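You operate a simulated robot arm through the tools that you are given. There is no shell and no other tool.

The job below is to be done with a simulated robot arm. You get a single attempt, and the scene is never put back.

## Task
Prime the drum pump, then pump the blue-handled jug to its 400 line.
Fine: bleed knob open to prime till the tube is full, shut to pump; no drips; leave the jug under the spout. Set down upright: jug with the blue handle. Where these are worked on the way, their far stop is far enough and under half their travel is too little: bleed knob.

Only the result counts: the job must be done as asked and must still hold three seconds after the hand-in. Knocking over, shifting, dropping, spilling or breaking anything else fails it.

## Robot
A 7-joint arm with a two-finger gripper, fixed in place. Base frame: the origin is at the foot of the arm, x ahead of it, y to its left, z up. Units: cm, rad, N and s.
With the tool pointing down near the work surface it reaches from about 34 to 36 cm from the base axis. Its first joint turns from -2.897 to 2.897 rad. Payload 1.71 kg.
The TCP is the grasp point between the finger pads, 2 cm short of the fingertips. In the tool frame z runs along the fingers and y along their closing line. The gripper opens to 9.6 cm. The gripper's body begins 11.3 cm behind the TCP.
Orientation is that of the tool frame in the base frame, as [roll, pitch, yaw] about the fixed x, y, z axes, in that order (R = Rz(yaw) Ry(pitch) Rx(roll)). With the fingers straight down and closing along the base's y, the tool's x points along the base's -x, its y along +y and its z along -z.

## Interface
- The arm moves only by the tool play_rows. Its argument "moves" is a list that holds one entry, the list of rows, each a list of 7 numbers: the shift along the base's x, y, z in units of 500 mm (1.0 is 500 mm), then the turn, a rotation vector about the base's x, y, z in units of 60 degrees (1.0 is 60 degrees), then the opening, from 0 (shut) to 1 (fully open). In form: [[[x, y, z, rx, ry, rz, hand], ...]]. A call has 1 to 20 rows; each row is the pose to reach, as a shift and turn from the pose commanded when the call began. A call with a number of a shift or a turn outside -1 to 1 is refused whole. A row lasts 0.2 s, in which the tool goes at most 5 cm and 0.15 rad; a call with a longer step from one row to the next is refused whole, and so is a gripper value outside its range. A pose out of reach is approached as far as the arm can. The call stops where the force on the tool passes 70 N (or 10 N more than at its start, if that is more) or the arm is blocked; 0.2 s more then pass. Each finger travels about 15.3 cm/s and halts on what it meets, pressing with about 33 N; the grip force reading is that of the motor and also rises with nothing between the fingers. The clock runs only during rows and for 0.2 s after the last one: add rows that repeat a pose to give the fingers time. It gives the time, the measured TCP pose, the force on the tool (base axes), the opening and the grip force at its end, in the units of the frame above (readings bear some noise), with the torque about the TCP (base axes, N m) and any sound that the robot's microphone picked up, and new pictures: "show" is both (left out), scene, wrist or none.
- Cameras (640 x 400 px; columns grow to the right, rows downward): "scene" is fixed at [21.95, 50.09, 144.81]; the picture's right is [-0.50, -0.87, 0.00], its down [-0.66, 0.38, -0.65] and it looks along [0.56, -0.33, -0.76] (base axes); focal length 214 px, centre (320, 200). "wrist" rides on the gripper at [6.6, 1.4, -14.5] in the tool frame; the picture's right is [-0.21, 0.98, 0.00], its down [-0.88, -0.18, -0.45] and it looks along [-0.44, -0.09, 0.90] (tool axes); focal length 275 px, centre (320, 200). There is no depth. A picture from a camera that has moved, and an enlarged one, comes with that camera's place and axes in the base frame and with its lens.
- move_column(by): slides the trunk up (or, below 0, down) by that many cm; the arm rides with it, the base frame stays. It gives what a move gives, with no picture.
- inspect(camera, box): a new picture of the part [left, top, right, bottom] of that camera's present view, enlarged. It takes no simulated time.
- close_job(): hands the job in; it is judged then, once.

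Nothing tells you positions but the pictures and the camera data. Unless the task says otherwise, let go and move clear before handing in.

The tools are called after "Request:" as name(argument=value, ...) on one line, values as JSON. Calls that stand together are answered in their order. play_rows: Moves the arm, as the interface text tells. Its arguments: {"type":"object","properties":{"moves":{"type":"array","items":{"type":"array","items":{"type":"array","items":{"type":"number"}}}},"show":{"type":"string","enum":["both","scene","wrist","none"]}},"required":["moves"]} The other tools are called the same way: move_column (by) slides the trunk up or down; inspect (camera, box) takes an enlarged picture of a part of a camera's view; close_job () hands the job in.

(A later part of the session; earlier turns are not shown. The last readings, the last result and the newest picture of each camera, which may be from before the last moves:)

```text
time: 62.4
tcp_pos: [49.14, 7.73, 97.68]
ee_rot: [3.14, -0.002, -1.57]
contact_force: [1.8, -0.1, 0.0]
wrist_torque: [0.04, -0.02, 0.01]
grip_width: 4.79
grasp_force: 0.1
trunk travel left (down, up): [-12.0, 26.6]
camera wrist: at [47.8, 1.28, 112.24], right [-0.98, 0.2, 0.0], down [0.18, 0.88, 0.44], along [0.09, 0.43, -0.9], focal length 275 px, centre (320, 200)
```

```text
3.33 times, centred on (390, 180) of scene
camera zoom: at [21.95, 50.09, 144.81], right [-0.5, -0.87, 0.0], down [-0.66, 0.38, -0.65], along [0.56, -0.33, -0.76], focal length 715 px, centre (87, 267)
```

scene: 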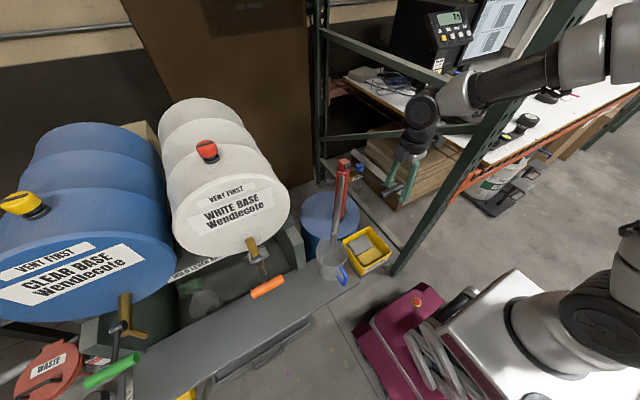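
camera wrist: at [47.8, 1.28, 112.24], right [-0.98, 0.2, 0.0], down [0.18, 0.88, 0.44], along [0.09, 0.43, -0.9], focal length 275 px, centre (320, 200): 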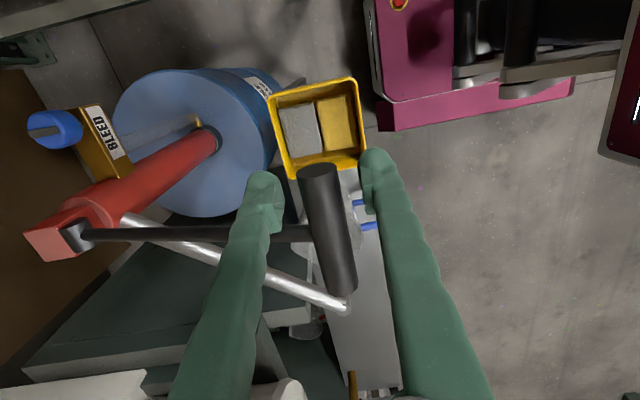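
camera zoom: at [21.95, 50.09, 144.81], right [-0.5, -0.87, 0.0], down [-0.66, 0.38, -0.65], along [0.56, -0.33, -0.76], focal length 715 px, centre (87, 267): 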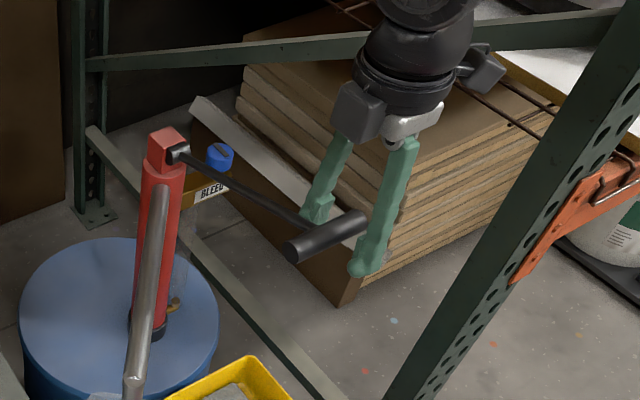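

Request:
play_rows(moves=[[[0, 0, 0, 0, 0, 0, 0.4], [0, 0, 0, 0, 0, 0, 0.3], [0, 0, 0, 0, 0, 0, 0.2], [0, 0, 0, 0, 0, 0, 0.1], [0, 0, 0, 0, 0, 0, 0.05], [0, 0, 0, 0, 0, 0, 0.05]]], show="wrist")

Request:
inspect(camera="scene", box=[310, 140, 430, 260])

```text
time: 63.8
tcp_pos: [49.06, 7.55, 97.7]
ee_rot: [3.14, -0.003, -1.57]
contact_force: [-11.6, 0.2, -2.4]
wrist_torque: [-0.08, -0.06, -0.04]
grip_width: 1.72
grasp_force: 35.0
trunk travel left (down, up): [-12.0, 26.6]
camera wrist: at [47.69, 1.27, 112.27], right [-0.98, 0.2, 0.0], down [0.18, 0.88, 0.44], along [0.09, 0.43, -0.9], focal length 275 px, centre (320, 200)
```

wrist: 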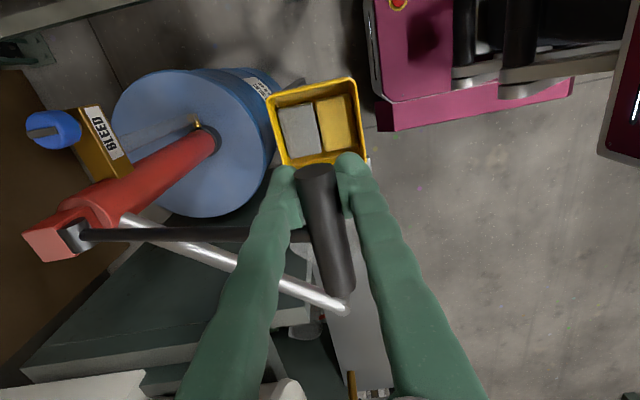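

```text
3.33 times, centred on (370, 200) of scene
camera zoom: at [21.95, 50.09, 144.81], right [-0.5, -0.87, 0.0], down [-0.66, 0.38, -0.65], along [0.56, -0.33, -0.76], focal length 715 px, centre (153, 200)
```

zoom: 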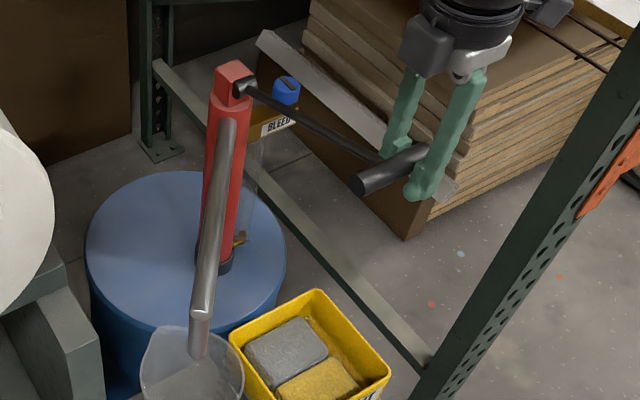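

Request:
inspect(camera="scene", box=[340, 160, 380, 220])

Request:
inspect(camera="wrist", box=[0, 80, 240, 260])

```text
6.67 times, centred on (360, 190) of scene
camera zoom: at [21.95, 50.09, 144.81], right [-0.5, -0.87, 0.0], down [-0.66, 0.38, -0.65], along [0.56, -0.33, -0.76], focal length 1430 px, centre (53, 267)
```

zoom: 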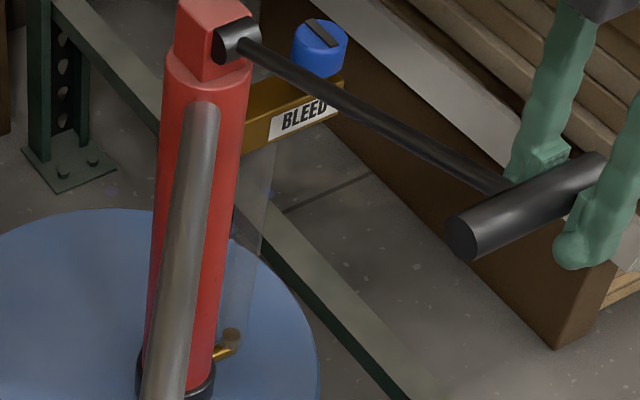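

```text
2.22 times, centred on (120, 170) of wrist
camera zoom: at [47.69, 1.27, 112.27], right [-0.98, 0.2, 0.0], down [0.18, 0.88, 0.44], along [0.09, 0.43, -0.9], focal length 612 px, centre (764, 267)
```

zoom: 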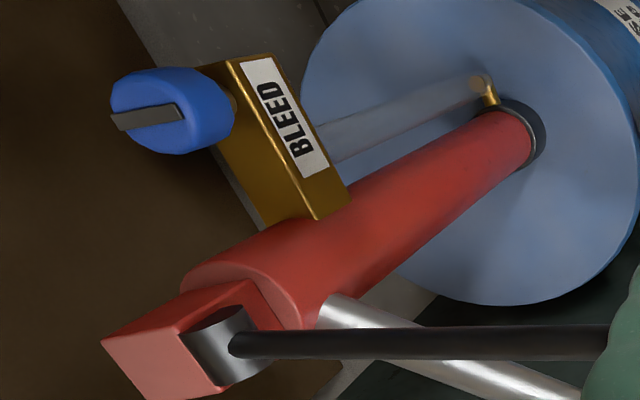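

The lever grip is held (1.7 cm, 35 N), and the sight tube looks empty. I'll start a gentle down-stroke along the lever's arc and read the forces.

Request:
play_rows(moves=[[[-0.004, 0, -0.015, 0, 0, 0, 0.05], [-0.008, 0, -0.031, 0, 0, 0, 0.05], [-0.011, 0, -0.047, 0, 0, 0, 0.05], [-0.014, 0, -0.066, 0, 0, 0, 0.05], [-0.016, 0, -0.086, 0, 0, 0, 0.05], [-0.016, 0, -0.086, 0, 0, 0, 0.05]]], show="wrist")

Request:
inspect(camera="scene", box=[330, 150, 410, 220])

```text
time: 65.2
tcp_pos: [48.15, 7.65, 93.47]
ee_rot: [3.14, -0.004, -1.57]
contact_force: [-12.4, 2.4, 4.7]
wrist_torque: [0.07, -0.06, -0.06]
grip_width: 1.69
grasp_force: 34.9
trunk travel left (down, up): [-12.0, 26.6]
camera wrist: at [46.82, 1.27, 107.95], right [-0.98, 0.2, 0.0], down [0.18, 0.88, 0.44], along [0.09, 0.43, -0.9], focal length 275 px, centre (320, 200)
```

wrist: 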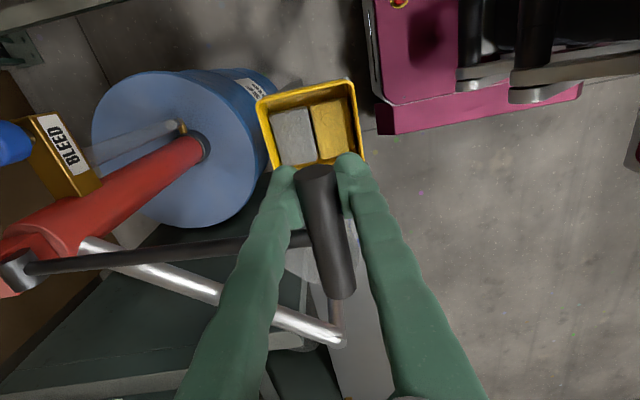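

```text
5.71 times, centred on (370, 185) of scene
camera zoom: at [21.95, 50.09, 144.81], right [-0.5, -0.87, 0.0], down [-0.66, 0.38, -0.65], along [0.56, -0.33, -0.76], focal length 1226 px, centre (34, 286)
```

zoom: 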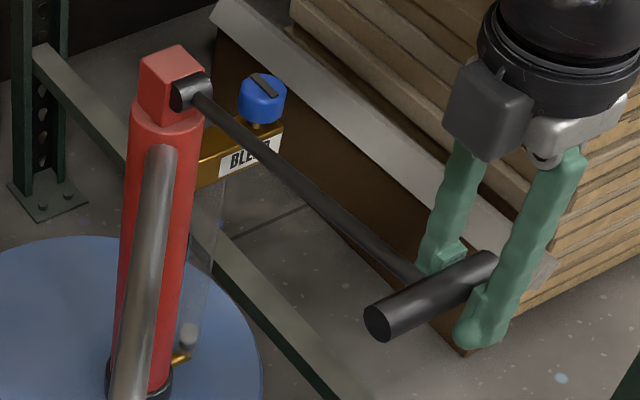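

The lever moves with light force. I'll continue the down-stroke toward its lower end, watching for a stop.

Request:
play_rows(moves=[[[-0.004, 0, -0.02, 0, 0, 0, 0.05], [-0.005, 0, -0.039, 0, 0, 0, 0.05], [-0.004, 0, -0.058, 0, 0, 0, 0.05], [-0.002, 0, -0.078, 0, 0, 0, 0.05], [0.0, 0, -0.097, 0, 0, 0, 0.05], [0.003, 0, -0.116, 0, 0, 0, 0.05], [0.007, 0, -0.135, 0, 0, 0, 0.05], [0.011, 0, -0.154, 0, 0, 0, 0.05], [0.011, 0, -0.154, 0, 0, 0, 0.05]]], show="wrist")

Request:
inspect(camera="scene", box=[330, 150, 410, 220])

```text
time: 67.2
tcp_pos: [48.52, 7.75, 85.64]
ee_rot: [3.137, -0.005, -1.569]
contact_force: [-28.4, -1.1, -1.8]
wrist_torque: [0.19, -0.3, -0.12]
grip_width: 1.68
grasp_force: 34.6
trunk travel left (down, up): [-12.0, 26.6]
camera wrist: at [47.25, 1.29, 100.19], right [-0.98, 0.21, 0.01], down [0.19, 0.88, 0.44], along [0.09, 0.43, -0.9], focal length 275 px, centre (320, 200)
```

wrist: 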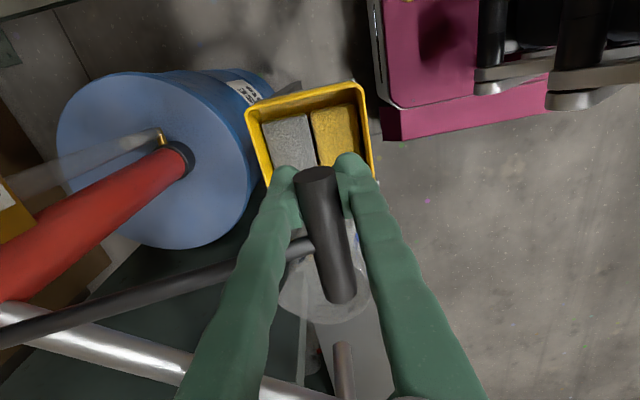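

```text
5.71 times, centred on (370, 185) of scene
camera zoom: at [21.95, 50.09, 144.81], right [-0.5, -0.87, 0.0], down [-0.66, 0.38, -0.65], along [0.56, -0.33, -0.76], focal length 1226 px, centre (34, 286)
```

zoom: 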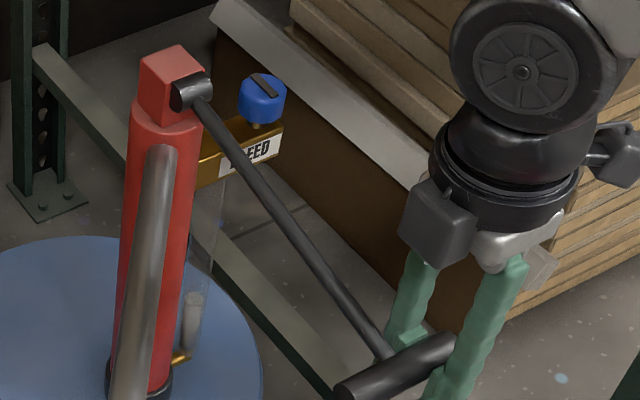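

Liquid is rising in the sight tube as I stroke, so the bleed is open. The side force tells me the arc centre is near (70.6, z 89.9) with radius 22.9. I'll correct for that and continue down.

Request:
play_rows(moves=[[[-0.007, 0, -0.008, 0, 0, 0, 0.05], [-0.006, 0, -0.025, 0, 0, 0, 0.05], [-0.003, 0, -0.042, 0, 0, 0, 0.05], [0.002, 0, -0.06, 0, 0, 0, 0.05], [0.008, 0, -0.078, 0, 0, 0, 0.05], [0.015, 0, -0.096, 0, 0, 0, 0.05], [0.023, 0, -0.113, 0, 0, 0, 0.05], [0.023, 0, -0.113, 0, 0, 0, 0.05]]], show="wrist")

Request:
inspect(camera="scene", box=[330, 150, 410, 220])

```text
time: 69.0
tcp_pos: [49.49, 7.81, 80.14]
ee_rot: [3.14, -0.002, -1.566]
contact_force: [-25.8, 2.3, 14.1]
wrist_torque: [-0.11, -1.04, -0.05]
grip_width: 1.39
grasp_force: 7.1
trunk travel left (down, up): [-12.0, 26.6]
camera wrist: at [48.18, 1.41, 94.7], right [-0.98, 0.2, 0.0], down [0.18, 0.88, 0.44], along [0.09, 0.43, -0.9], focal length 275 px, centre (320, 200)
```

wrist: 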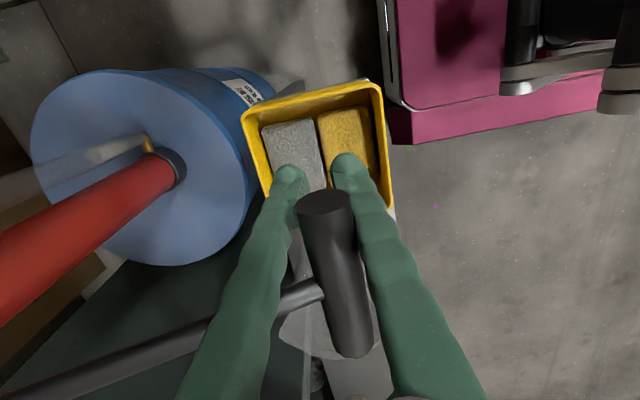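

```text
5.71 times, centred on (370, 185) of scene
camera zoom: at [21.95, 50.09, 144.81], right [-0.5, -0.87, 0.0], down [-0.66, 0.38, -0.65], along [0.56, -0.33, -0.76], focal length 1226 px, centre (34, 286)
```

zoom: 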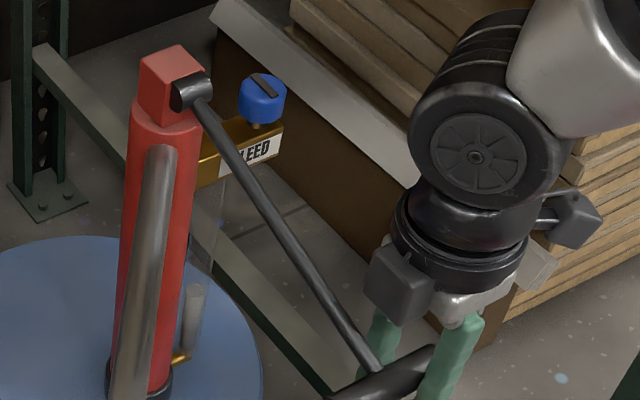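

The lever hit its lower stop near grip height 85 and the fingers slid down past it. The tube is now roughly a third full. I'll open slightly, re-centre on the grip, re-grip, and lift for the up-stroke.

Request:
play_rows(moves=[[[0, 0, 0, 0, 0, 0, 0.3], [0, 0, 0, 0, 0, 0, 0.4], [-0.01, 0, 0.03, 0, 0, 0, 0.4], [-0.02, 0, 0.07, 0, 0, 0, 0.4], [-0.026, 0, 0.1, 0, 0, 0, 0.4], [-0.026, 0, 0.1, 0, 0, 0, 0.25], [-0.026, 0, 0.1, 0, 0, 0, 0.1], [-0.026, 0, 0.1, 0, 0, 0, 0.05], [-0.026, 0, 0.1, 0, 0, 0, 0.05]]], show="wrist")

Request:
inspect(camera="scene", box=[330, 150, 410, 220])

```text
time: 71.0
tcp_pos: [48.55, 7.69, 84.93]
ee_rot: [3.139, -0.005, -1.567]
contact_force: [-5.4, 1.0, 5.1]
wrist_torque: [-0.03, -0.72, 0.09]
grip_width: 0.48
grasp_force: 0.0
trunk travel left (down, up): [-12.0, 26.6]
camera wrist: at [47.21, 1.33, 99.61], right [-0.98, 0.2, 0.0], down [0.18, 0.88, 0.44], along [0.09, 0.43, -0.9], focal length 275 px, centre (320, 200)
```

wrist: 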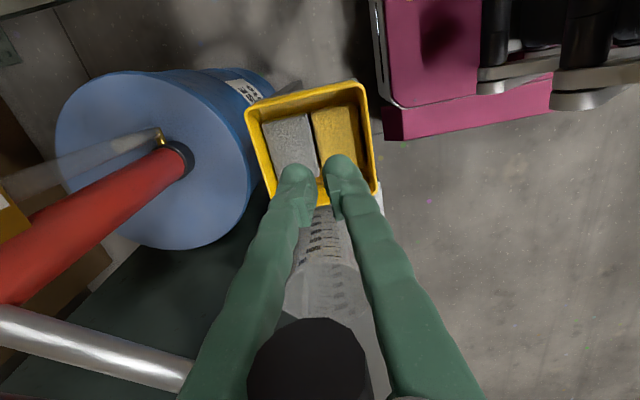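

```text
5.71 times, centred on (370, 185) of scene
camera zoom: at [21.95, 50.09, 144.81], right [-0.5, -0.87, 0.0], down [-0.66, 0.38, -0.65], along [0.56, -0.33, -0.76], focal length 1226 px, centre (34, 286)
```

zoom: 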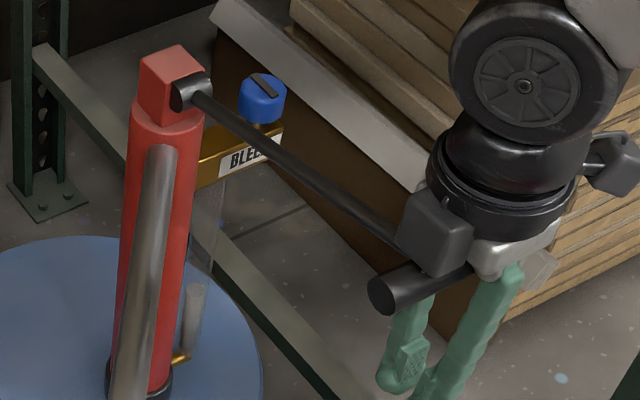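

The lever springs back up when released; the grip is now up between the fingers near the palm. I'll open and rise until the lever is at its upper rest again, then re-grip it at the pads.

Request:
play_rows(moves=[[[0, 0, 0, 0, 0, 0, 0.3], [0, 0, 0, 0, 0, 0, 0.5], [0, 0, 0.03, 0, 0, 0, 0.5], [-0.002, 0, 0.08, 0, 0, 0, 0.5], [-0.002, 0, 0.13, 0, 0, 0, 0.5], [0.003, 0, 0.18, 0, 0, 0, 0.5], [0.01, 0, 0.22, 0, 0, 0, 0.5], [0.01, 0, 0.256, 0, 0, 0, 0.5], [0.01, 0, 0.256, 0, 0, 0, 0.5]]], show="wrist")

Request:
inspect(camera="scene", box=[330, 150, 410, 220])

Request:
inspect(camera="wrist", box=[220, 80, 440, 260])

```text
time: 73.0
tcp_pos: [49.18, 7.83, 97.66]
ee_rot: [3.14, -0.002, -1.568]
contact_force: [0.0, -0.4, 0.3]
wrist_torque: [0.0, 0.0, 0.0]
grip_width: 4.77
grasp_force: 0.1
trunk travel left (down, up): [-12.0, 26.6]
camera wrist: at [47.86, 1.3, 112.2], right [-0.98, 0.2, 0.0], down [0.18, 0.88, 0.44], along [0.09, 0.43, -0.9], focal length 275 px, centre (320, 200)
```

wrist: 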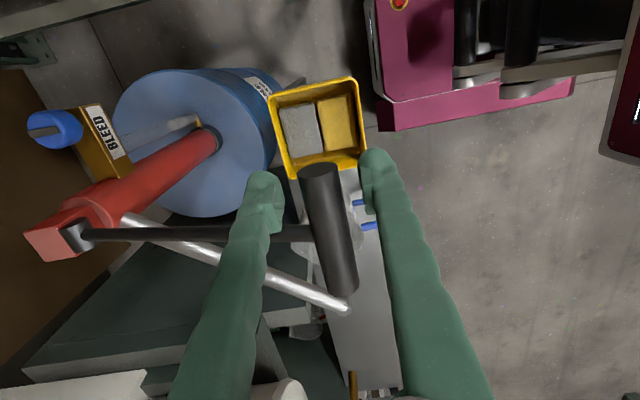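

```text
5.71 times, centred on (370, 185) of scene
camera zoom: at [21.95, 50.09, 144.81], right [-0.5, -0.87, 0.0], down [-0.66, 0.38, -0.65], along [0.56, -0.33, -0.76], focal length 1226 px, centre (34, 286)
```

zoom: 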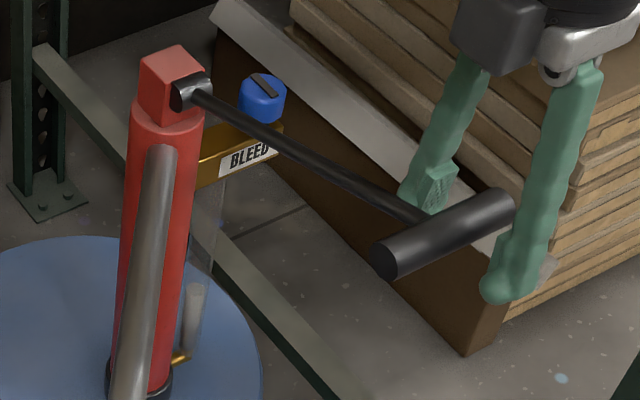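

```text
2.22 times, centred on (330, 170) of wrist
camera zoom: at [47.86, 1.3, 112.2], right [-0.98, 0.2, 0.0], down [0.18, 0.88, 0.44], along [0.09, 0.43, -0.9], focal length 612 px, centre (298, 267)
```

zoom: 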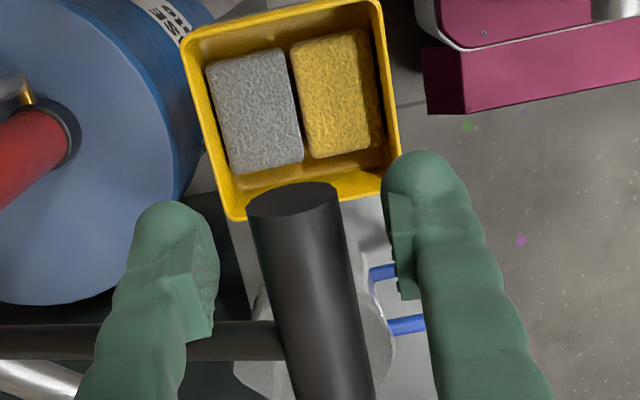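

The lever is back at its upper rest and one stroke filled about a third of the tube. I'll re-grip and make a second full down-stroke, stopping just short of the lower stop.

Request:
play_rows(moves=[[[-0.004, 0, 0, 0, 0, 0, 0.35], [-0.005, 0, 0, 0, 0, 0, 0.2], [-0.005, 0, 0, 0, 0, 0, 0.1], [-0.005, 0, 0, 0, 0, 0, 0.05], [-0.005, 0, 0, 0, 0, 0, 0.05], [-0.012, 0, -0.033, 0, 0, 0, 0.05], [-0.021, 0, -0.073, 0, 0, 0, 0.05], [-0.027, 0, -0.113, 0, 0, 0, 0.05], [-0.029, 0, -0.153, 0, 0, 0, 0.05], [-0.027, 0, -0.193, 0, 0, 0, 0.05], [-0.024, 0, -0.223, 0, 0, 0, 0.05], [-0.019, 0, -0.249, 0, 0, 0, 0.05], [-0.019, 0, -0.249, 0, 0, 0, 0.05]]], show="wrist")

Request:
inspect(camera="scene", box=[330, 150, 410, 220])

```text
time: 75.8
tcp_pos: [48.55, 7.72, 85.48]
ee_rot: [-3.14, -0.002, -1.569]
contact_force: [22.4, 0.1, 11.3]
wrist_torque: [0.13, 0.25, -0.04]
grip_width: 1.71
grasp_force: 35.5
trunk travel left (down, up): [-12.0, 26.6]
camera wrist: at [47.2, 1.3, 99.93], right [-0.98, 0.2, 0.0], down [0.18, 0.88, 0.44], along [0.09, 0.43, -0.9], focal length 275 px, centre (320, 200)
```

wrist: 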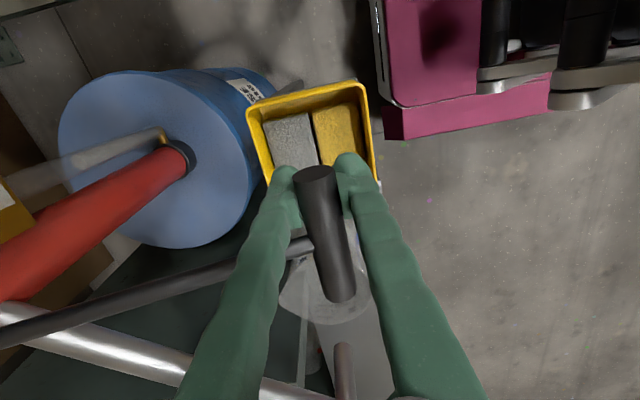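

```text
5.71 times, centred on (370, 185) of scene
camera zoom: at [21.95, 50.09, 144.81], right [-0.5, -0.87, 0.0], down [-0.66, 0.38, -0.65], along [0.56, -0.33, -0.76], focal length 1226 px, centre (34, 286)
```

zoom: 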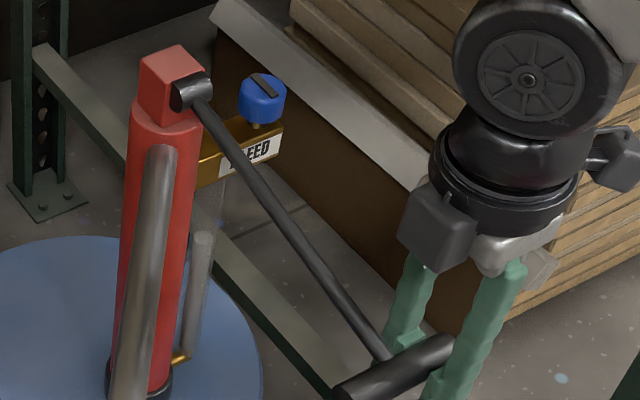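

The second stroke brought the tube to about two-thirds. I'll lift for the third stroke and come down in stages, watching the level so it just fills.

Request:
play_rows(moves=[[[0.0004, 0, 0.026, 0, 0, 0, 0.05], [-0.0046, 0, 0.056, 0, 0, 0, 0.05], [-0.0076, 0, 0.096, 0, 0, 0, 0.05], [-0.0066, 0, 0.136, 0, 0, 0, 0.05], [-0.0016, 0, 0.176, 0, 0, 0, 0.05], [0.007, 0, 0.216, 0, 0, 0, 0.05], [0.0144, 0, 0.248, 0, 0, 0, 0.05], [0.0144, 0, 0.25, 0, 0, 0, 0.05], [0.007, 0, 0.216, 0, 0, 0, 0.05], [-0.0016, 0, 0.176, 0, 0, 0, 0.05], [-0.0066, 0, 0.136, 0, 0, 0, 0.05], [-0.0066, 0, 0.116, 0, 0, 0, 0.05], [-0.0066, 0, 0.116, 0, 0, 0, 0.05]]], show="wrist")

Request:
inspect(camera="scene", box=[330, 150, 410, 220])

```text
time: 78.6
tcp_pos: [47.99, 7.66, 91.07]
ee_rot: [3.14, -0.004, -1.568]
contact_force: [15.3, -1.4, 5.0]
wrist_torque: [0.06, 0.02, 0.02]
grip_width: 1.71
grasp_force: 34.8
trunk travel left (down, up): [-12.0, 26.6]
camera wrist: at [46.65, 1.33, 105.68], right [-0.98, 0.2, 0.0], down [0.18, 0.88, 0.44], along [0.09, 0.43, -0.9], focal length 275 px, centre (320, 200)
```

wrist: 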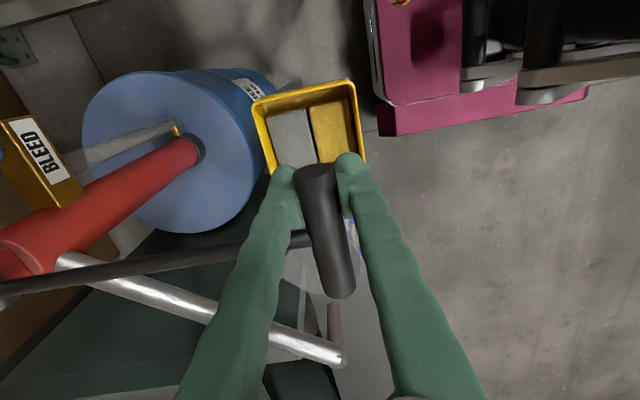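

```text
5.71 times, centred on (370, 185) of scene
camera zoom: at [21.95, 50.09, 144.81], right [-0.5, -0.87, 0.0], down [-0.66, 0.38, -0.65], along [0.56, -0.33, -0.76], focal length 1226 px, centre (34, 286)
```

zoom: 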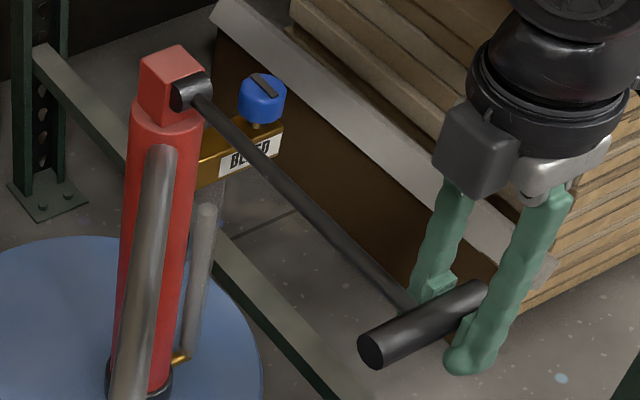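

Request:
play_rows(moves=[[[0.0005, 0, -0.02, 0, 0, 0, 0.05], [0.003, 0, -0.06, 0, 0, 0, 0.05], [0.009, 0, -0.09, 0, 0, 0, 0.05], [0.015, 0, -0.114, 0, 0, 0, 0.05], [0.015, 0, -0.116, 0, 0, 0, 0.05]]], show="wrist")

Request:
inspect(camera="scene", box=[340, 160, 380, 220])

Request:
inspect(camera="scene", box=[300, 220, 370, 300])

```text
time: 79.8
tcp_pos: [48.59, 7.84, 85.31]
ee_rot: [3.14, -0.004, -1.57]
contact_force: [3.8, -3.7, 7.9]
wrist_torque: [-0.25, 0.05, -0.05]
grip_width: 1.7
grasp_force: 35.8
trunk travel left (down, up): [-12.0, 26.6]
camera wrist: at [47.29, 1.34, 99.91], right [-0.98, 0.21, 0.0], down [0.19, 0.88, 0.44], along [0.09, 0.43, -0.9], focal length 275 px, centre (320, 200)
```

wrist: 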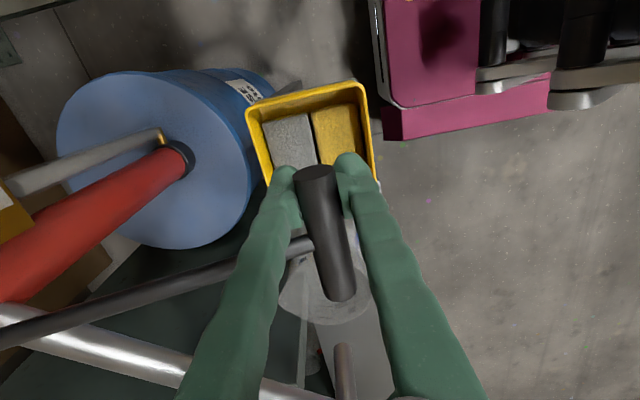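

```text
6.67 times, centred on (360, 190) of scene
camera zoom: at [21.95, 50.09, 144.81], right [-0.5, -0.87, 0.0], down [-0.66, 0.38, -0.65], along [0.56, -0.33, -0.76], focal length 1430 px, centre (53, 267)
```

zoom: 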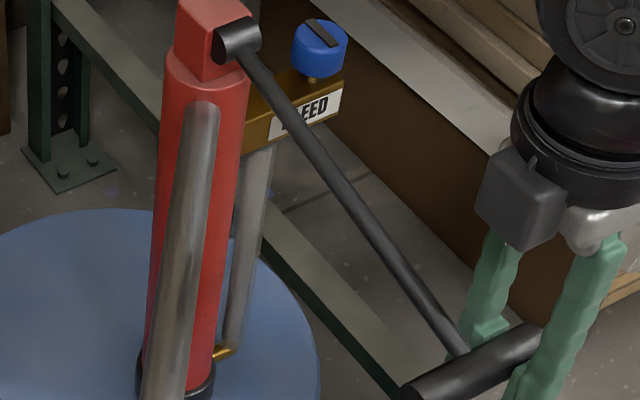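

```text
5.00 times, centred on (335, 260) of scene
camera zoom: at [21.95, 50.09, 144.81], right [-0.5, -0.87, 0.0], down [-0.66, 0.38, -0.65], along [0.56, -0.33, -0.76], focal length 1072 px, centre (245, -100)
```

zoom: 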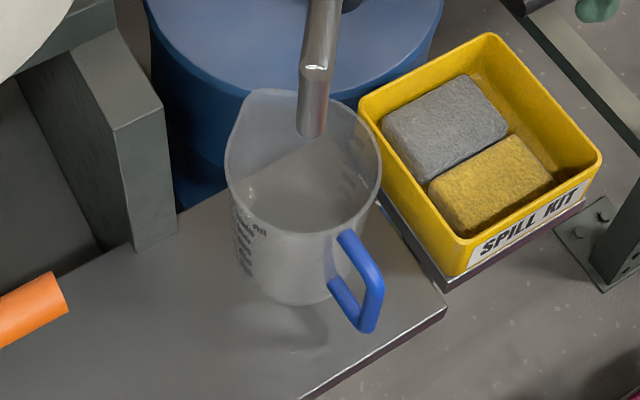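

Request:
inspect(camera="scene", box=[350, 170, 374, 194])

Request:
inspect(camera="wrist", box=[0, 110, 180, 230])

```text
16.00 times, centred on (362, 182) of scene
camera zoom: at [21.95, 50.09, 144.81], right [-0.5, -0.87, 0.0], down [-0.66, 0.38, -0.65], along [0.56, -0.33, -0.76], focal length 3432 px, centre (-352, 488)
```

zoom: 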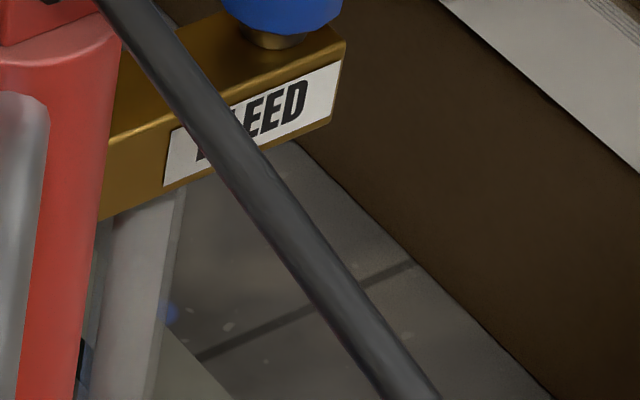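

```text
3.33 times, centred on (90, 170) of wrist
camera zoom: at [47.29, 1.34, 99.91], right [-0.98, 0.21, 0.0], down [0.19, 0.88, 0.44], along [0.09, 0.43, -0.9], focal length 918 px, centre (1087, 300)
```

zoom: 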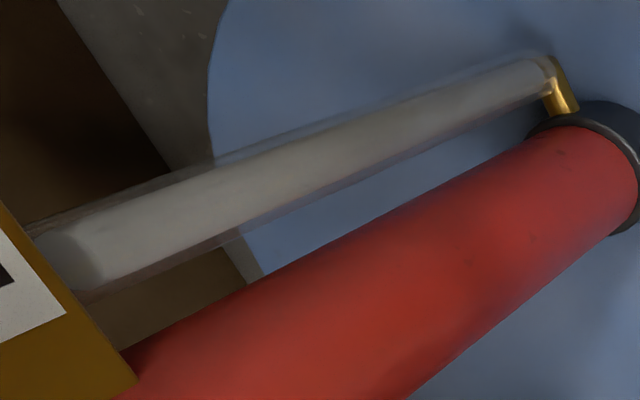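

The tube looks full up to the block, or within a hair of it. I'll press the last few millimetres to the lower stop and look again.

Request:
play_rows(moves=[[[0.002, 0, -0.006, 0, 0, 0, 0.05], [0.004, 0, -0.012, 0, 0, 0, 0.05], [0.004, 0, -0.012, 0, 0, 0, 0.05]]], show="wrist")

Request:
inspect(camera="wrist", box=[0, 110, 180, 230])

Request:
inspect(camera="scene", box=[350, 170, 374, 194])

```text
time: 80.6
tcp_pos: [48.84, 7.83, 84.83]
ee_rot: [3.139, -0.004, -1.569]
contact_force: [-4.8, -3.6, 4.5]
wrist_torque: [0.1, -0.03, -0.02]
grip_width: 1.67
grasp_force: 34.7
trunk travel left (down, up): [-12.0, 26.6]
camera wrist: at [47.43, 1.33, 99.31], right [-0.98, 0.21, 0.0], down [0.19, 0.88, 0.44], along [0.09, 0.43, -0.9], focal length 275 px, centre (320, 200)
```

wrist: 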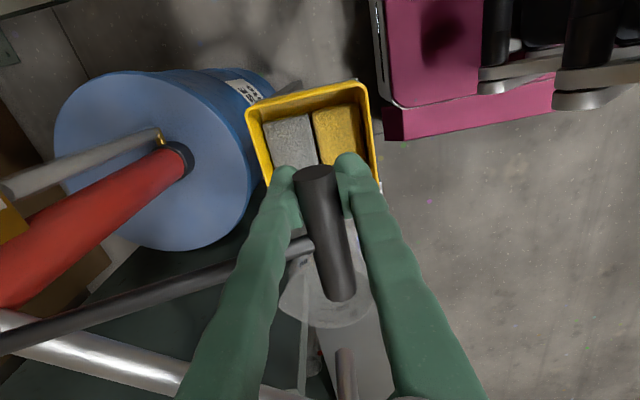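

```text
3.33 times, centred on (90, 170) of wrist
camera zoom: at [47.43, 1.33, 99.31], right [-0.98, 0.21, 0.0], down [0.19, 0.88, 0.44], along [0.09, 0.43, -0.9], focal length 918 px, centre (1087, 300)
```

zoom: 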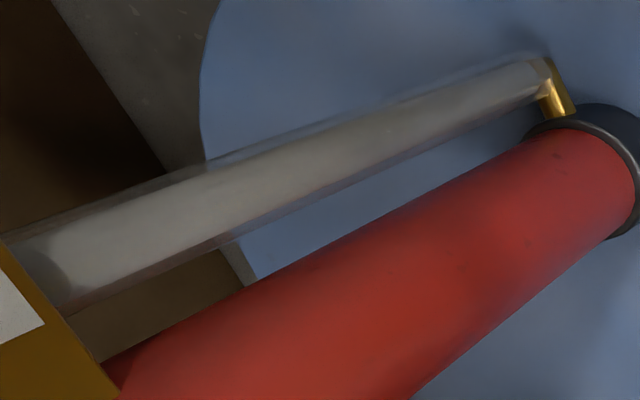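

```text
16.00 times, centred on (362, 182) of scene
camera zoom: at [21.95, 50.09, 144.81], right [-0.5, -0.87, 0.0], down [-0.66, 0.38, -0.65], along [0.56, -0.33, -0.76], focal length 3432 px, centre (-352, 488)
```

zoom: 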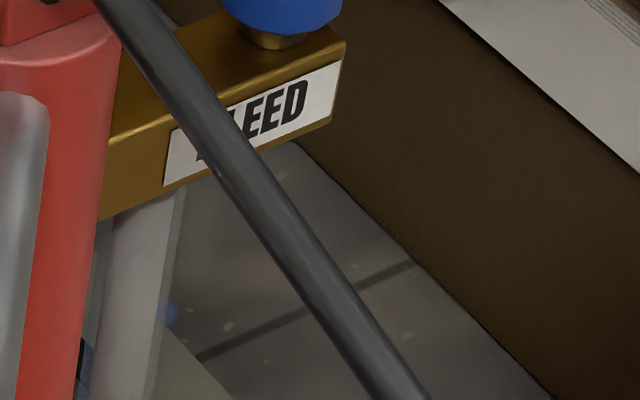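

Request:
play_rows(moves=[[[-0.01, 0, 0.038, 0, 0, 0, 0.05], [-0.016, 0, 0.068, 0, 0, 0, 0.05], [-0.019, 0, 0.108, 0, 0, 0, 0.05], [-0.018, 0, 0.148, 0, 0, 0, 0.05], [-0.018, 0, 0.148, 0, 0, 0, 0.05], [-0.019, 0, 0.108, 0, 0, 0, 0.05], [-0.016, 0, 0.068, 0, 0, 0, 0.05], [-0.01, 0, 0.038, 0, 0, 0, 0.05], [-0.004, 0, 0.01, 0, 0, 0, 0.05], [-0.004, 0, 0.01, 0, 0, 0, 0.05]]], show="wrist")

Request:
inspect(camera="wrist", box=[0, 110, 180, 230])

Request:
inspect(camera="scene", box=[300, 160, 380, 300])

```text
time: 82.8
tcp_pos: [48.57, 7.88, 85.21]
ee_rot: [3.135, -0.005, -1.569]
contact_force: [-4.0, -3.6, 4.4]
wrist_torque: [-0.09, 0.06, -0.07]
grip_width: 1.66
grasp_force: 34.8
trunk travel left (down, up): [-12.0, 26.6]
camera wrist: at [47.2, 1.35, 99.72], right [-0.98, 0.2, 0.0], down [0.19, 0.88, 0.44], along [0.09, 0.43, -0.9], focal length 275 px, centre (320, 200)
```

wrist: 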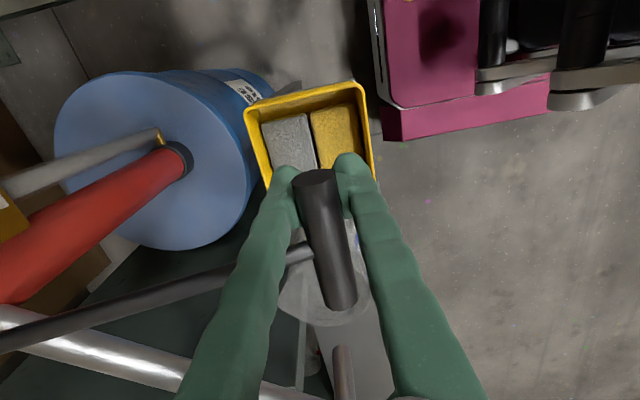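

```text
3.33 times, centred on (90, 170) of wrist
camera zoom: at [47.2, 1.35, 99.72], right [-0.98, 0.2, 0.0], down [0.19, 0.88, 0.44], along [0.09, 0.43, -0.9], focal length 918 px, centre (1087, 300)
```

zoom: 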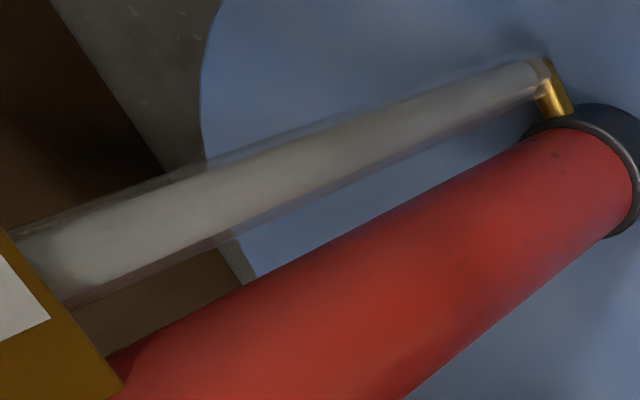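

```text
2.86 times, centred on (340, 230) of scene
camera zoom: at [21.95, 50.09, 144.81], right [-0.5, -0.87, 0.0], down [-0.66, 0.38, -0.65], along [0.56, -0.33, -0.76], focal length 613 px, centre (263, 114)
```

zoom: 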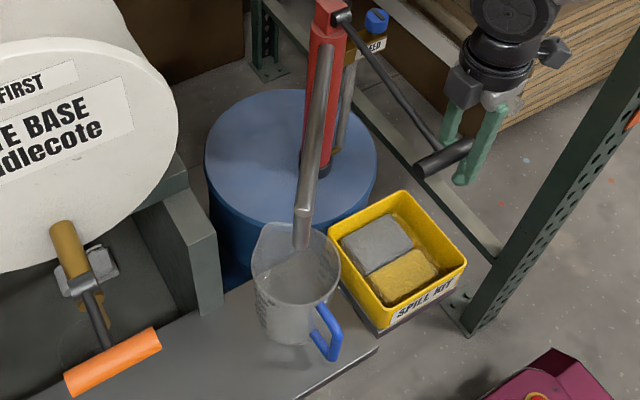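

The liquid now reaches right up to the block: the tube is full and the jug is still empty. I'll let the lever up to its rest, release it, and go back to shut the bleed knob.

Request:
play_rows(moves=[[[-0.007, 0, 0.028, 0, 0, 0, 0.05], [-0.012, 0, 0.058, 0, 0, 0, 0.05], [-0.015, 0, 0.098, 0, 0, 0, 0.05], [-0.014, 0, 0.138, 0, 0, 0, 0.05], [-0.009, 0, 0.178, 0, 0, 0, 0.05], [-0.001, 0, 0.218, 0, 0, 0, 0.05], [0.006, 0, 0.248, 0, 0, 0, 0.05], [0.006, 0, 0.248, 0, 0, 0, 0.2], [0.006, 0, 0.248, 0, 0, 0, 0.4], [0.006, 0, 0.248, 0, 0, 0, 0.5], [0.006, 0, 0.3, 0, 0, 0, 0.5], [0.006, 0, 0.38, 0, 0, 0, 0.5], [0.006, 0, 0.47, 0, 0, 0, 0.5], [0.006, 0, 0.54, 0, 0, 0, 0.5], [0.006, 0, 0.54, 0, 0, 0, 0.5]]])

Request:
inspect(camera="scene", box=[310, 140, 430, 260])

```text
time: 86.0
tcp_pos: [48.9, 7.52, 112.24]
ee_rot: [3.14, -0.003, -1.569]
contact_force: [0.5, 0.9, 0.2]
wrist_torque: [0.02, -0.02, 0.01]
grip_width: 4.79
grasp_force: 0.1
trunk travel left (down, up): [-12.0, 26.6]
camera wrist: at [47.54, 1.07, 126.86], right [-0.98, 0.21, 0.0], down [0.18, 0.88, 0.44], along [0.09, 0.43, -0.9], focal length 275 px, centre (320, 200)
```

scene: 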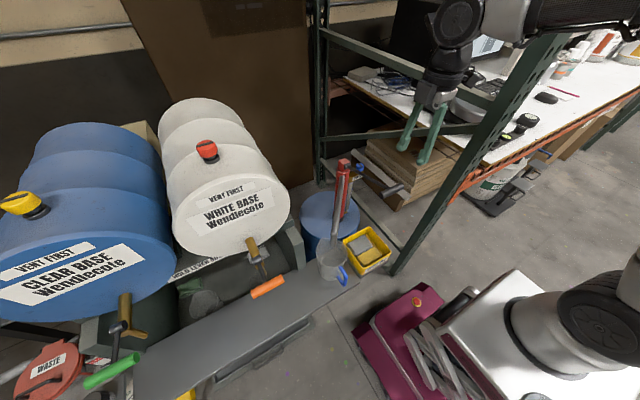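
wrist: 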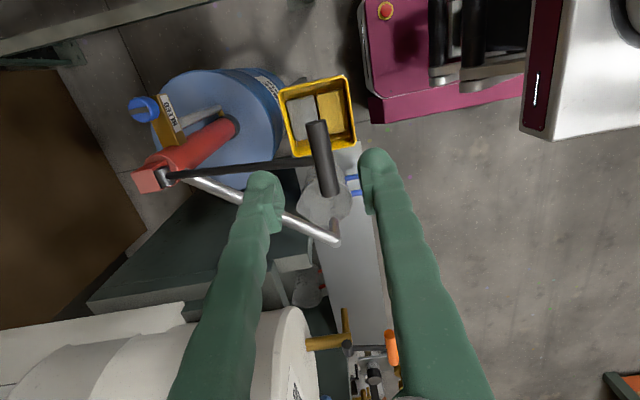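

```text
3.33 times, centred on (370, 200) of scene
camera zoom: at [21.95, 50.09, 144.81], right [-0.5, -0.87, 0.0], down [-0.66, 0.38, -0.65], along [0.56, -0.33, -0.76], focal length 715 px, centre (153, 200)
```

zoom: 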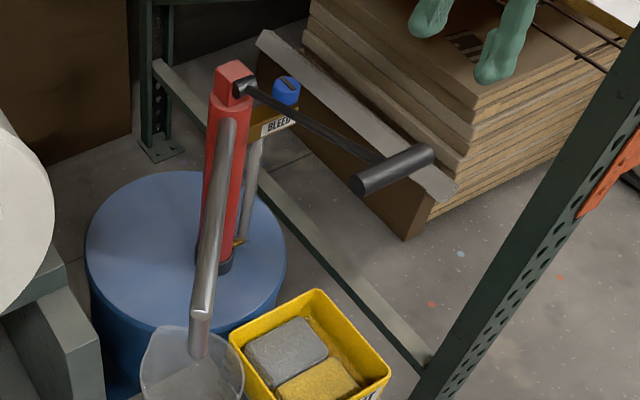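

Request:
play_rows(moves=[[[0.08, -0.03, -0.01, 0, 0, 0.02, 0.5], [0.16, -0.06, -0.02, 0, 0, 0.04, 0.5], [0.24, -0.09, -0.05, 0, 0, 0.06, 0.5], [0.32, -0.115, -0.09, 0, 0, 0.066, 0.5], [0.37, -0.121, -0.15, 0, 0, 0.066, 0.5], [0.402, -0.121, -0.225, 0, 0, 0.066, 0.5], [0.402, -0.121, -0.225, 0, 0, 0.066, 0.5]]], show="wrist")

```text
time: 87.6
tcp_pos: [69.1, 1.84, 101.11]
ee_rot: [3.141, -0.002, -1.502]
contact_force: [0.2, -0.5, 0.1]
wrist_torque: [0.03, 0.0, -0.01]
grip_width: 4.81
grasp_force: 0.0
trunk travel left (down, up): [-12.0, 26.6]
camera wrist: at [68.19, -4.71, 115.71], right [-0.99, 0.14, 0.0], down [0.12, 0.89, 0.44], along [0.06, 0.44, -0.9], focal length 275 px, centre (320, 200)
```

wrist: 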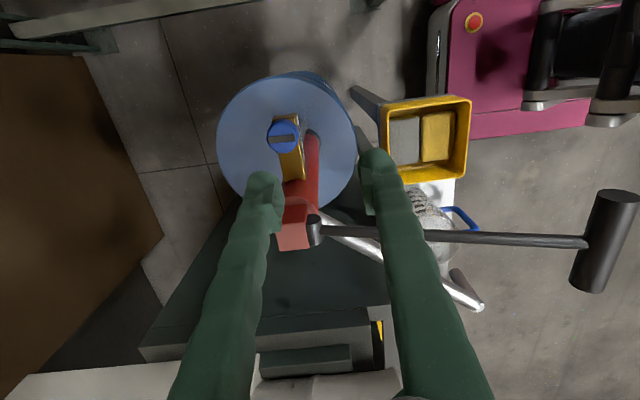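

Request:
play_rows(moves=[[[0.014, -0.004, -0.036, 0, 0, 0, 0.5], [0.028, -0.008, -0.072, 0, 0, 0, 0.5], [0.045, -0.008, -0.11, 0, 0, 0, 0.5], [0.06, -0.008, -0.15, 0, 0, 0, 0.5], [0.073, -0.008, -0.2, 0, 0, 0, 0.5], [0.077, -0.008, -0.22, 0, 0, 0, 0.5], [0.077, -0.008, -0.22, 0, 0, 0, 0.5]]], show="wrist")

Request:
inspect(camera="wrist", box=[220, 80, 440, 260])

```text
time: 89.2
tcp_pos: [73.12, 1.37, 89.94]
ee_rot: [3.139, -0.004, -1.501]
contact_force: [0.9, -0.6, 0.1]
wrist_torque: [0.06, 0.03, -0.05]
grip_width: 4.8
grasp_force: 0.0
trunk travel left (down, up): [-12.0, 26.6]
camera wrist: at [72.16, -5.09, 104.47], right [-0.99, 0.14, 0.0], down [0.12, 0.89, 0.44], along [0.06, 0.44, -0.9], focal length 275 px, centre (320, 200)
```

wrist: 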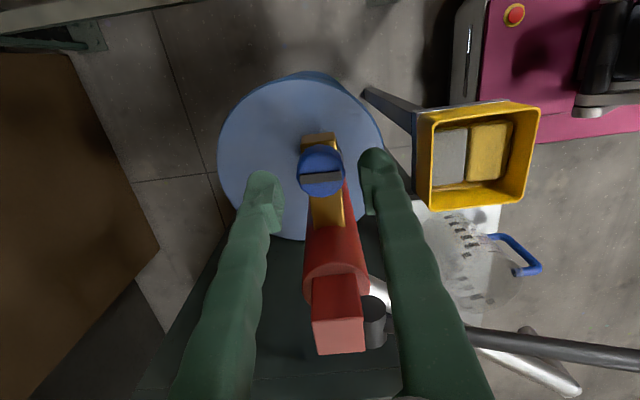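

```text
2.22 times, centred on (330, 170) of wrist
camera zoom: at [72.16, -5.09, 104.47], right [-0.99, 0.14, 0.0], down [0.12, 0.89, 0.44], along [0.06, 0.44, -0.9], focal length 612 px, centre (298, 267)
```

zoom: 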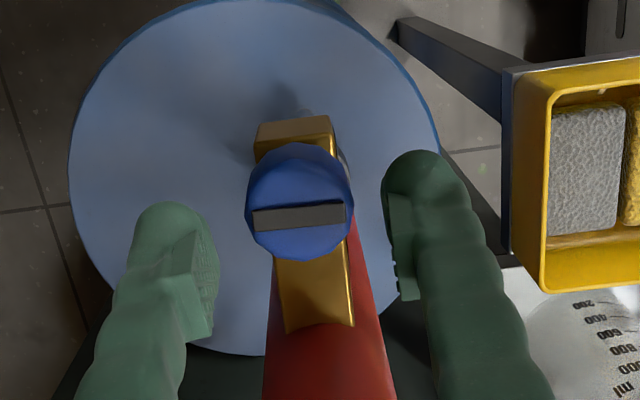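

Request:
play_rows(moves=[[[-0.001, 0.0015, -0.02, 0, 0, 0, 0.5], [-0.003, 0.0015, -0.04, 0, 0, 0, 0.5], [-0.003, 0.0015, -0.059, 0, 0, 0, 0.5], [-0.003, 0.0015, -0.059, 0, 0, 0, 0.5], [-0.003, 0.0015, -0.059, 0, 0, 0, 0.4], [-0.003, 0.0015, -0.059, 0, 0, 0, 0.3], [-0.003, 0.0015, -0.059, 0, 0, 0, 0.2], [-0.003, 0.0015, -0.059, 0, 0, 0, 0.2], [-0.003, 0.0015, -0.059, 0, 0, 0, 0.2]]], show="wrist")

Request:
inspect(camera="wrist", box=[220, 80, 440, 260])

```text
time: 91.2
tcp_pos: [72.94, 1.41, 87.07]
ee_rot: [3.141, -0.004, -1.503]
contact_force: [5.0, 0.3, -0.3]
wrist_torque: [-0.04, -0.09, 0.02]
grip_width: 3.21
grasp_force: 35.0
trunk travel left (down, up): [-12.0, 26.6]
camera wrist: at [72.11, -5.08, 101.59], right [-0.99, 0.14, 0.0], down [0.12, 0.89, 0.44], along [0.06, 0.44, -0.9], focal length 275 px, centre (320, 200)
```

wrist: 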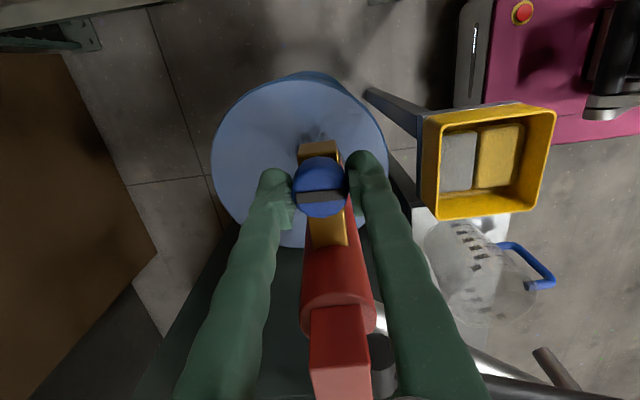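

```text
2.22 times, centred on (330, 170) of wrist
camera zoom: at [72.11, -5.08, 101.59], right [-0.99, 0.14, 0.0], down [0.12, 0.89, 0.44], along [0.06, 0.44, -0.9], focal length 612 px, centre (298, 267)
```

zoom: 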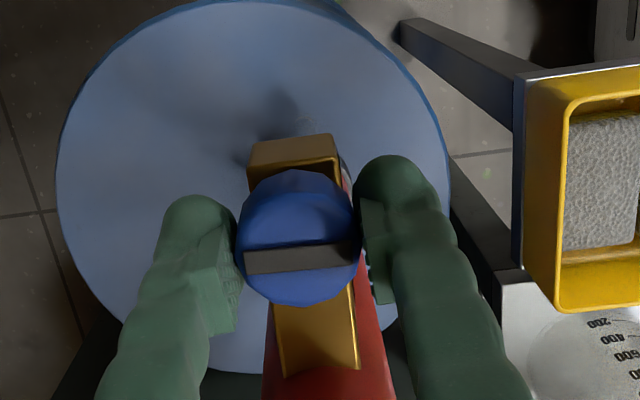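

The knob is gripped again. Now I'll turn it clockwise, back toward shut.

Request:
play_rows(moves=[[[0, 0, 0, 0, 0, -0.1, 0.2], [0, 0, 0, 0, 0, -0.2, 0.2], [0, 0, 0, 0, 0, -0.3, 0.2], [0, 0, 0, 0, 0, -0.4, 0.2], [0, 0, 0, 0, 0, -0.5, 0.2], [0, 0, 0, 0, 0, -0.6, 0.2], [0, 0, 0, 0, 0, -0.7, 0.2], [0, 0, 0, 0, 0, -0.8, 0.2], [0, 0, 0, 0, 0, -0.8, 0.2]]], show="wrist")

Request:
inspect(camera="wrist", box=[220, 80, 440, 260])

```text
time: 93.2
tcp_pos: [73.07, 1.53, 87.08]
ee_rot: [3.139, -0.005, -2.339]
contact_force: [5.7, 3.5, -1.8]
wrist_torque: [0.18, -0.2, 0.02]
grip_width: 3.22
grasp_force: 34.9
trunk travel left (down, up): [-12.0, 26.6]
camera wrist: at [67.49, -2.22, 101.61], right [-0.56, 0.83, 0.0], down [0.74, 0.5, 0.44], along [0.36, 0.25, -0.9], focal length 275 px, centre (320, 200)
```

wrist: 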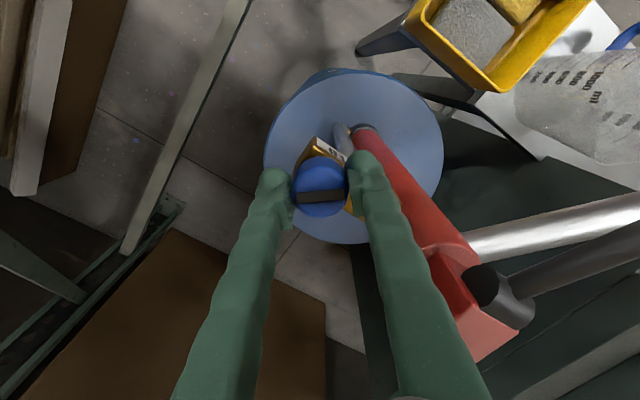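

```text
2.22 times, centred on (330, 170) of wrist
camera zoom: at [67.49, -2.22, 101.61], right [-0.56, 0.83, 0.0], down [0.74, 0.5, 0.44], along [0.36, 0.25, -0.9], focal length 612 px, centre (298, 267)
```

zoom: 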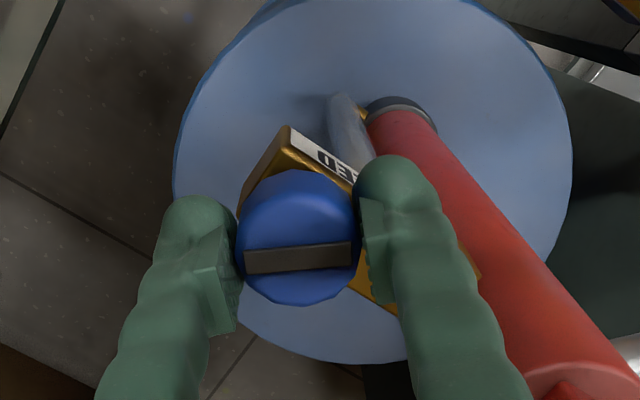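

Request:
play_rows(moves=[[[0, 0, 0, 0, 0, -0.1, 0.2], [0, 0, 0, 0, 0, -0.2, 0.2], [0, 0, 0, 0, 0, -0.3, 0.2], [0, 0, 0, 0, 0, -0.4, 0.2], [0, 0, 0, 0, 0, -0.5, 0.2], [0, 0, 0, 0, 0, -0.6, 0.2], [0, 0, 0, 0, 0, -0.7, 0.2], [0, 0, 0, 0, 0, -0.78, 0.2], [0, 0, 0, 0, 0, -0.78, 0.2]]], show="wrist")

Request:
inspect(camera="wrist", box=[220, 80, 440, 260])

```text
time: 95.2
tcp_pos: [72.87, 1.43, 86.98]
ee_rot: [-3.14, -0.005, 3.127]
contact_force: [-2.7, 5.8, 0.5]
wrist_torque: [0.08, 0.23, 0.3]
grip_width: 3.26
grasp_force: 35.0
trunk travel left (down, up): [-12.0, 26.6]
camera wrist: at [66.43, 3.0, 101.63], right [0.22, 0.98, 0.0], down [0.88, -0.2, 0.44], along [0.43, -0.1, -0.9], focal length 275 px, centre (320, 200)
```

wrist: 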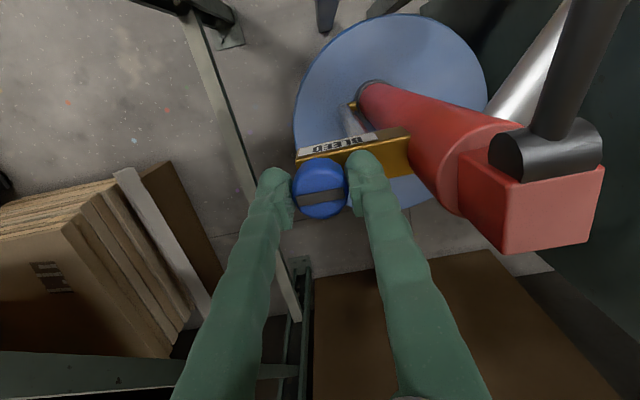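

```text
2.22 times, centred on (330, 170) of wrist
camera zoom: at [66.43, 3.0, 101.63], right [0.22, 0.98, 0.0], down [0.88, -0.2, 0.44], along [0.43, -0.1, -0.9], focal length 612 px, centre (298, 267)
```

zoom: 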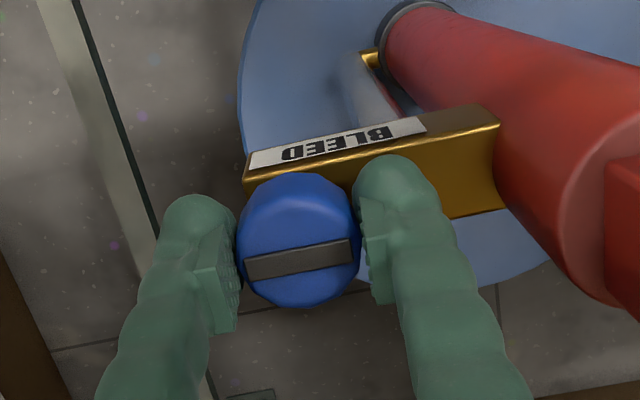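

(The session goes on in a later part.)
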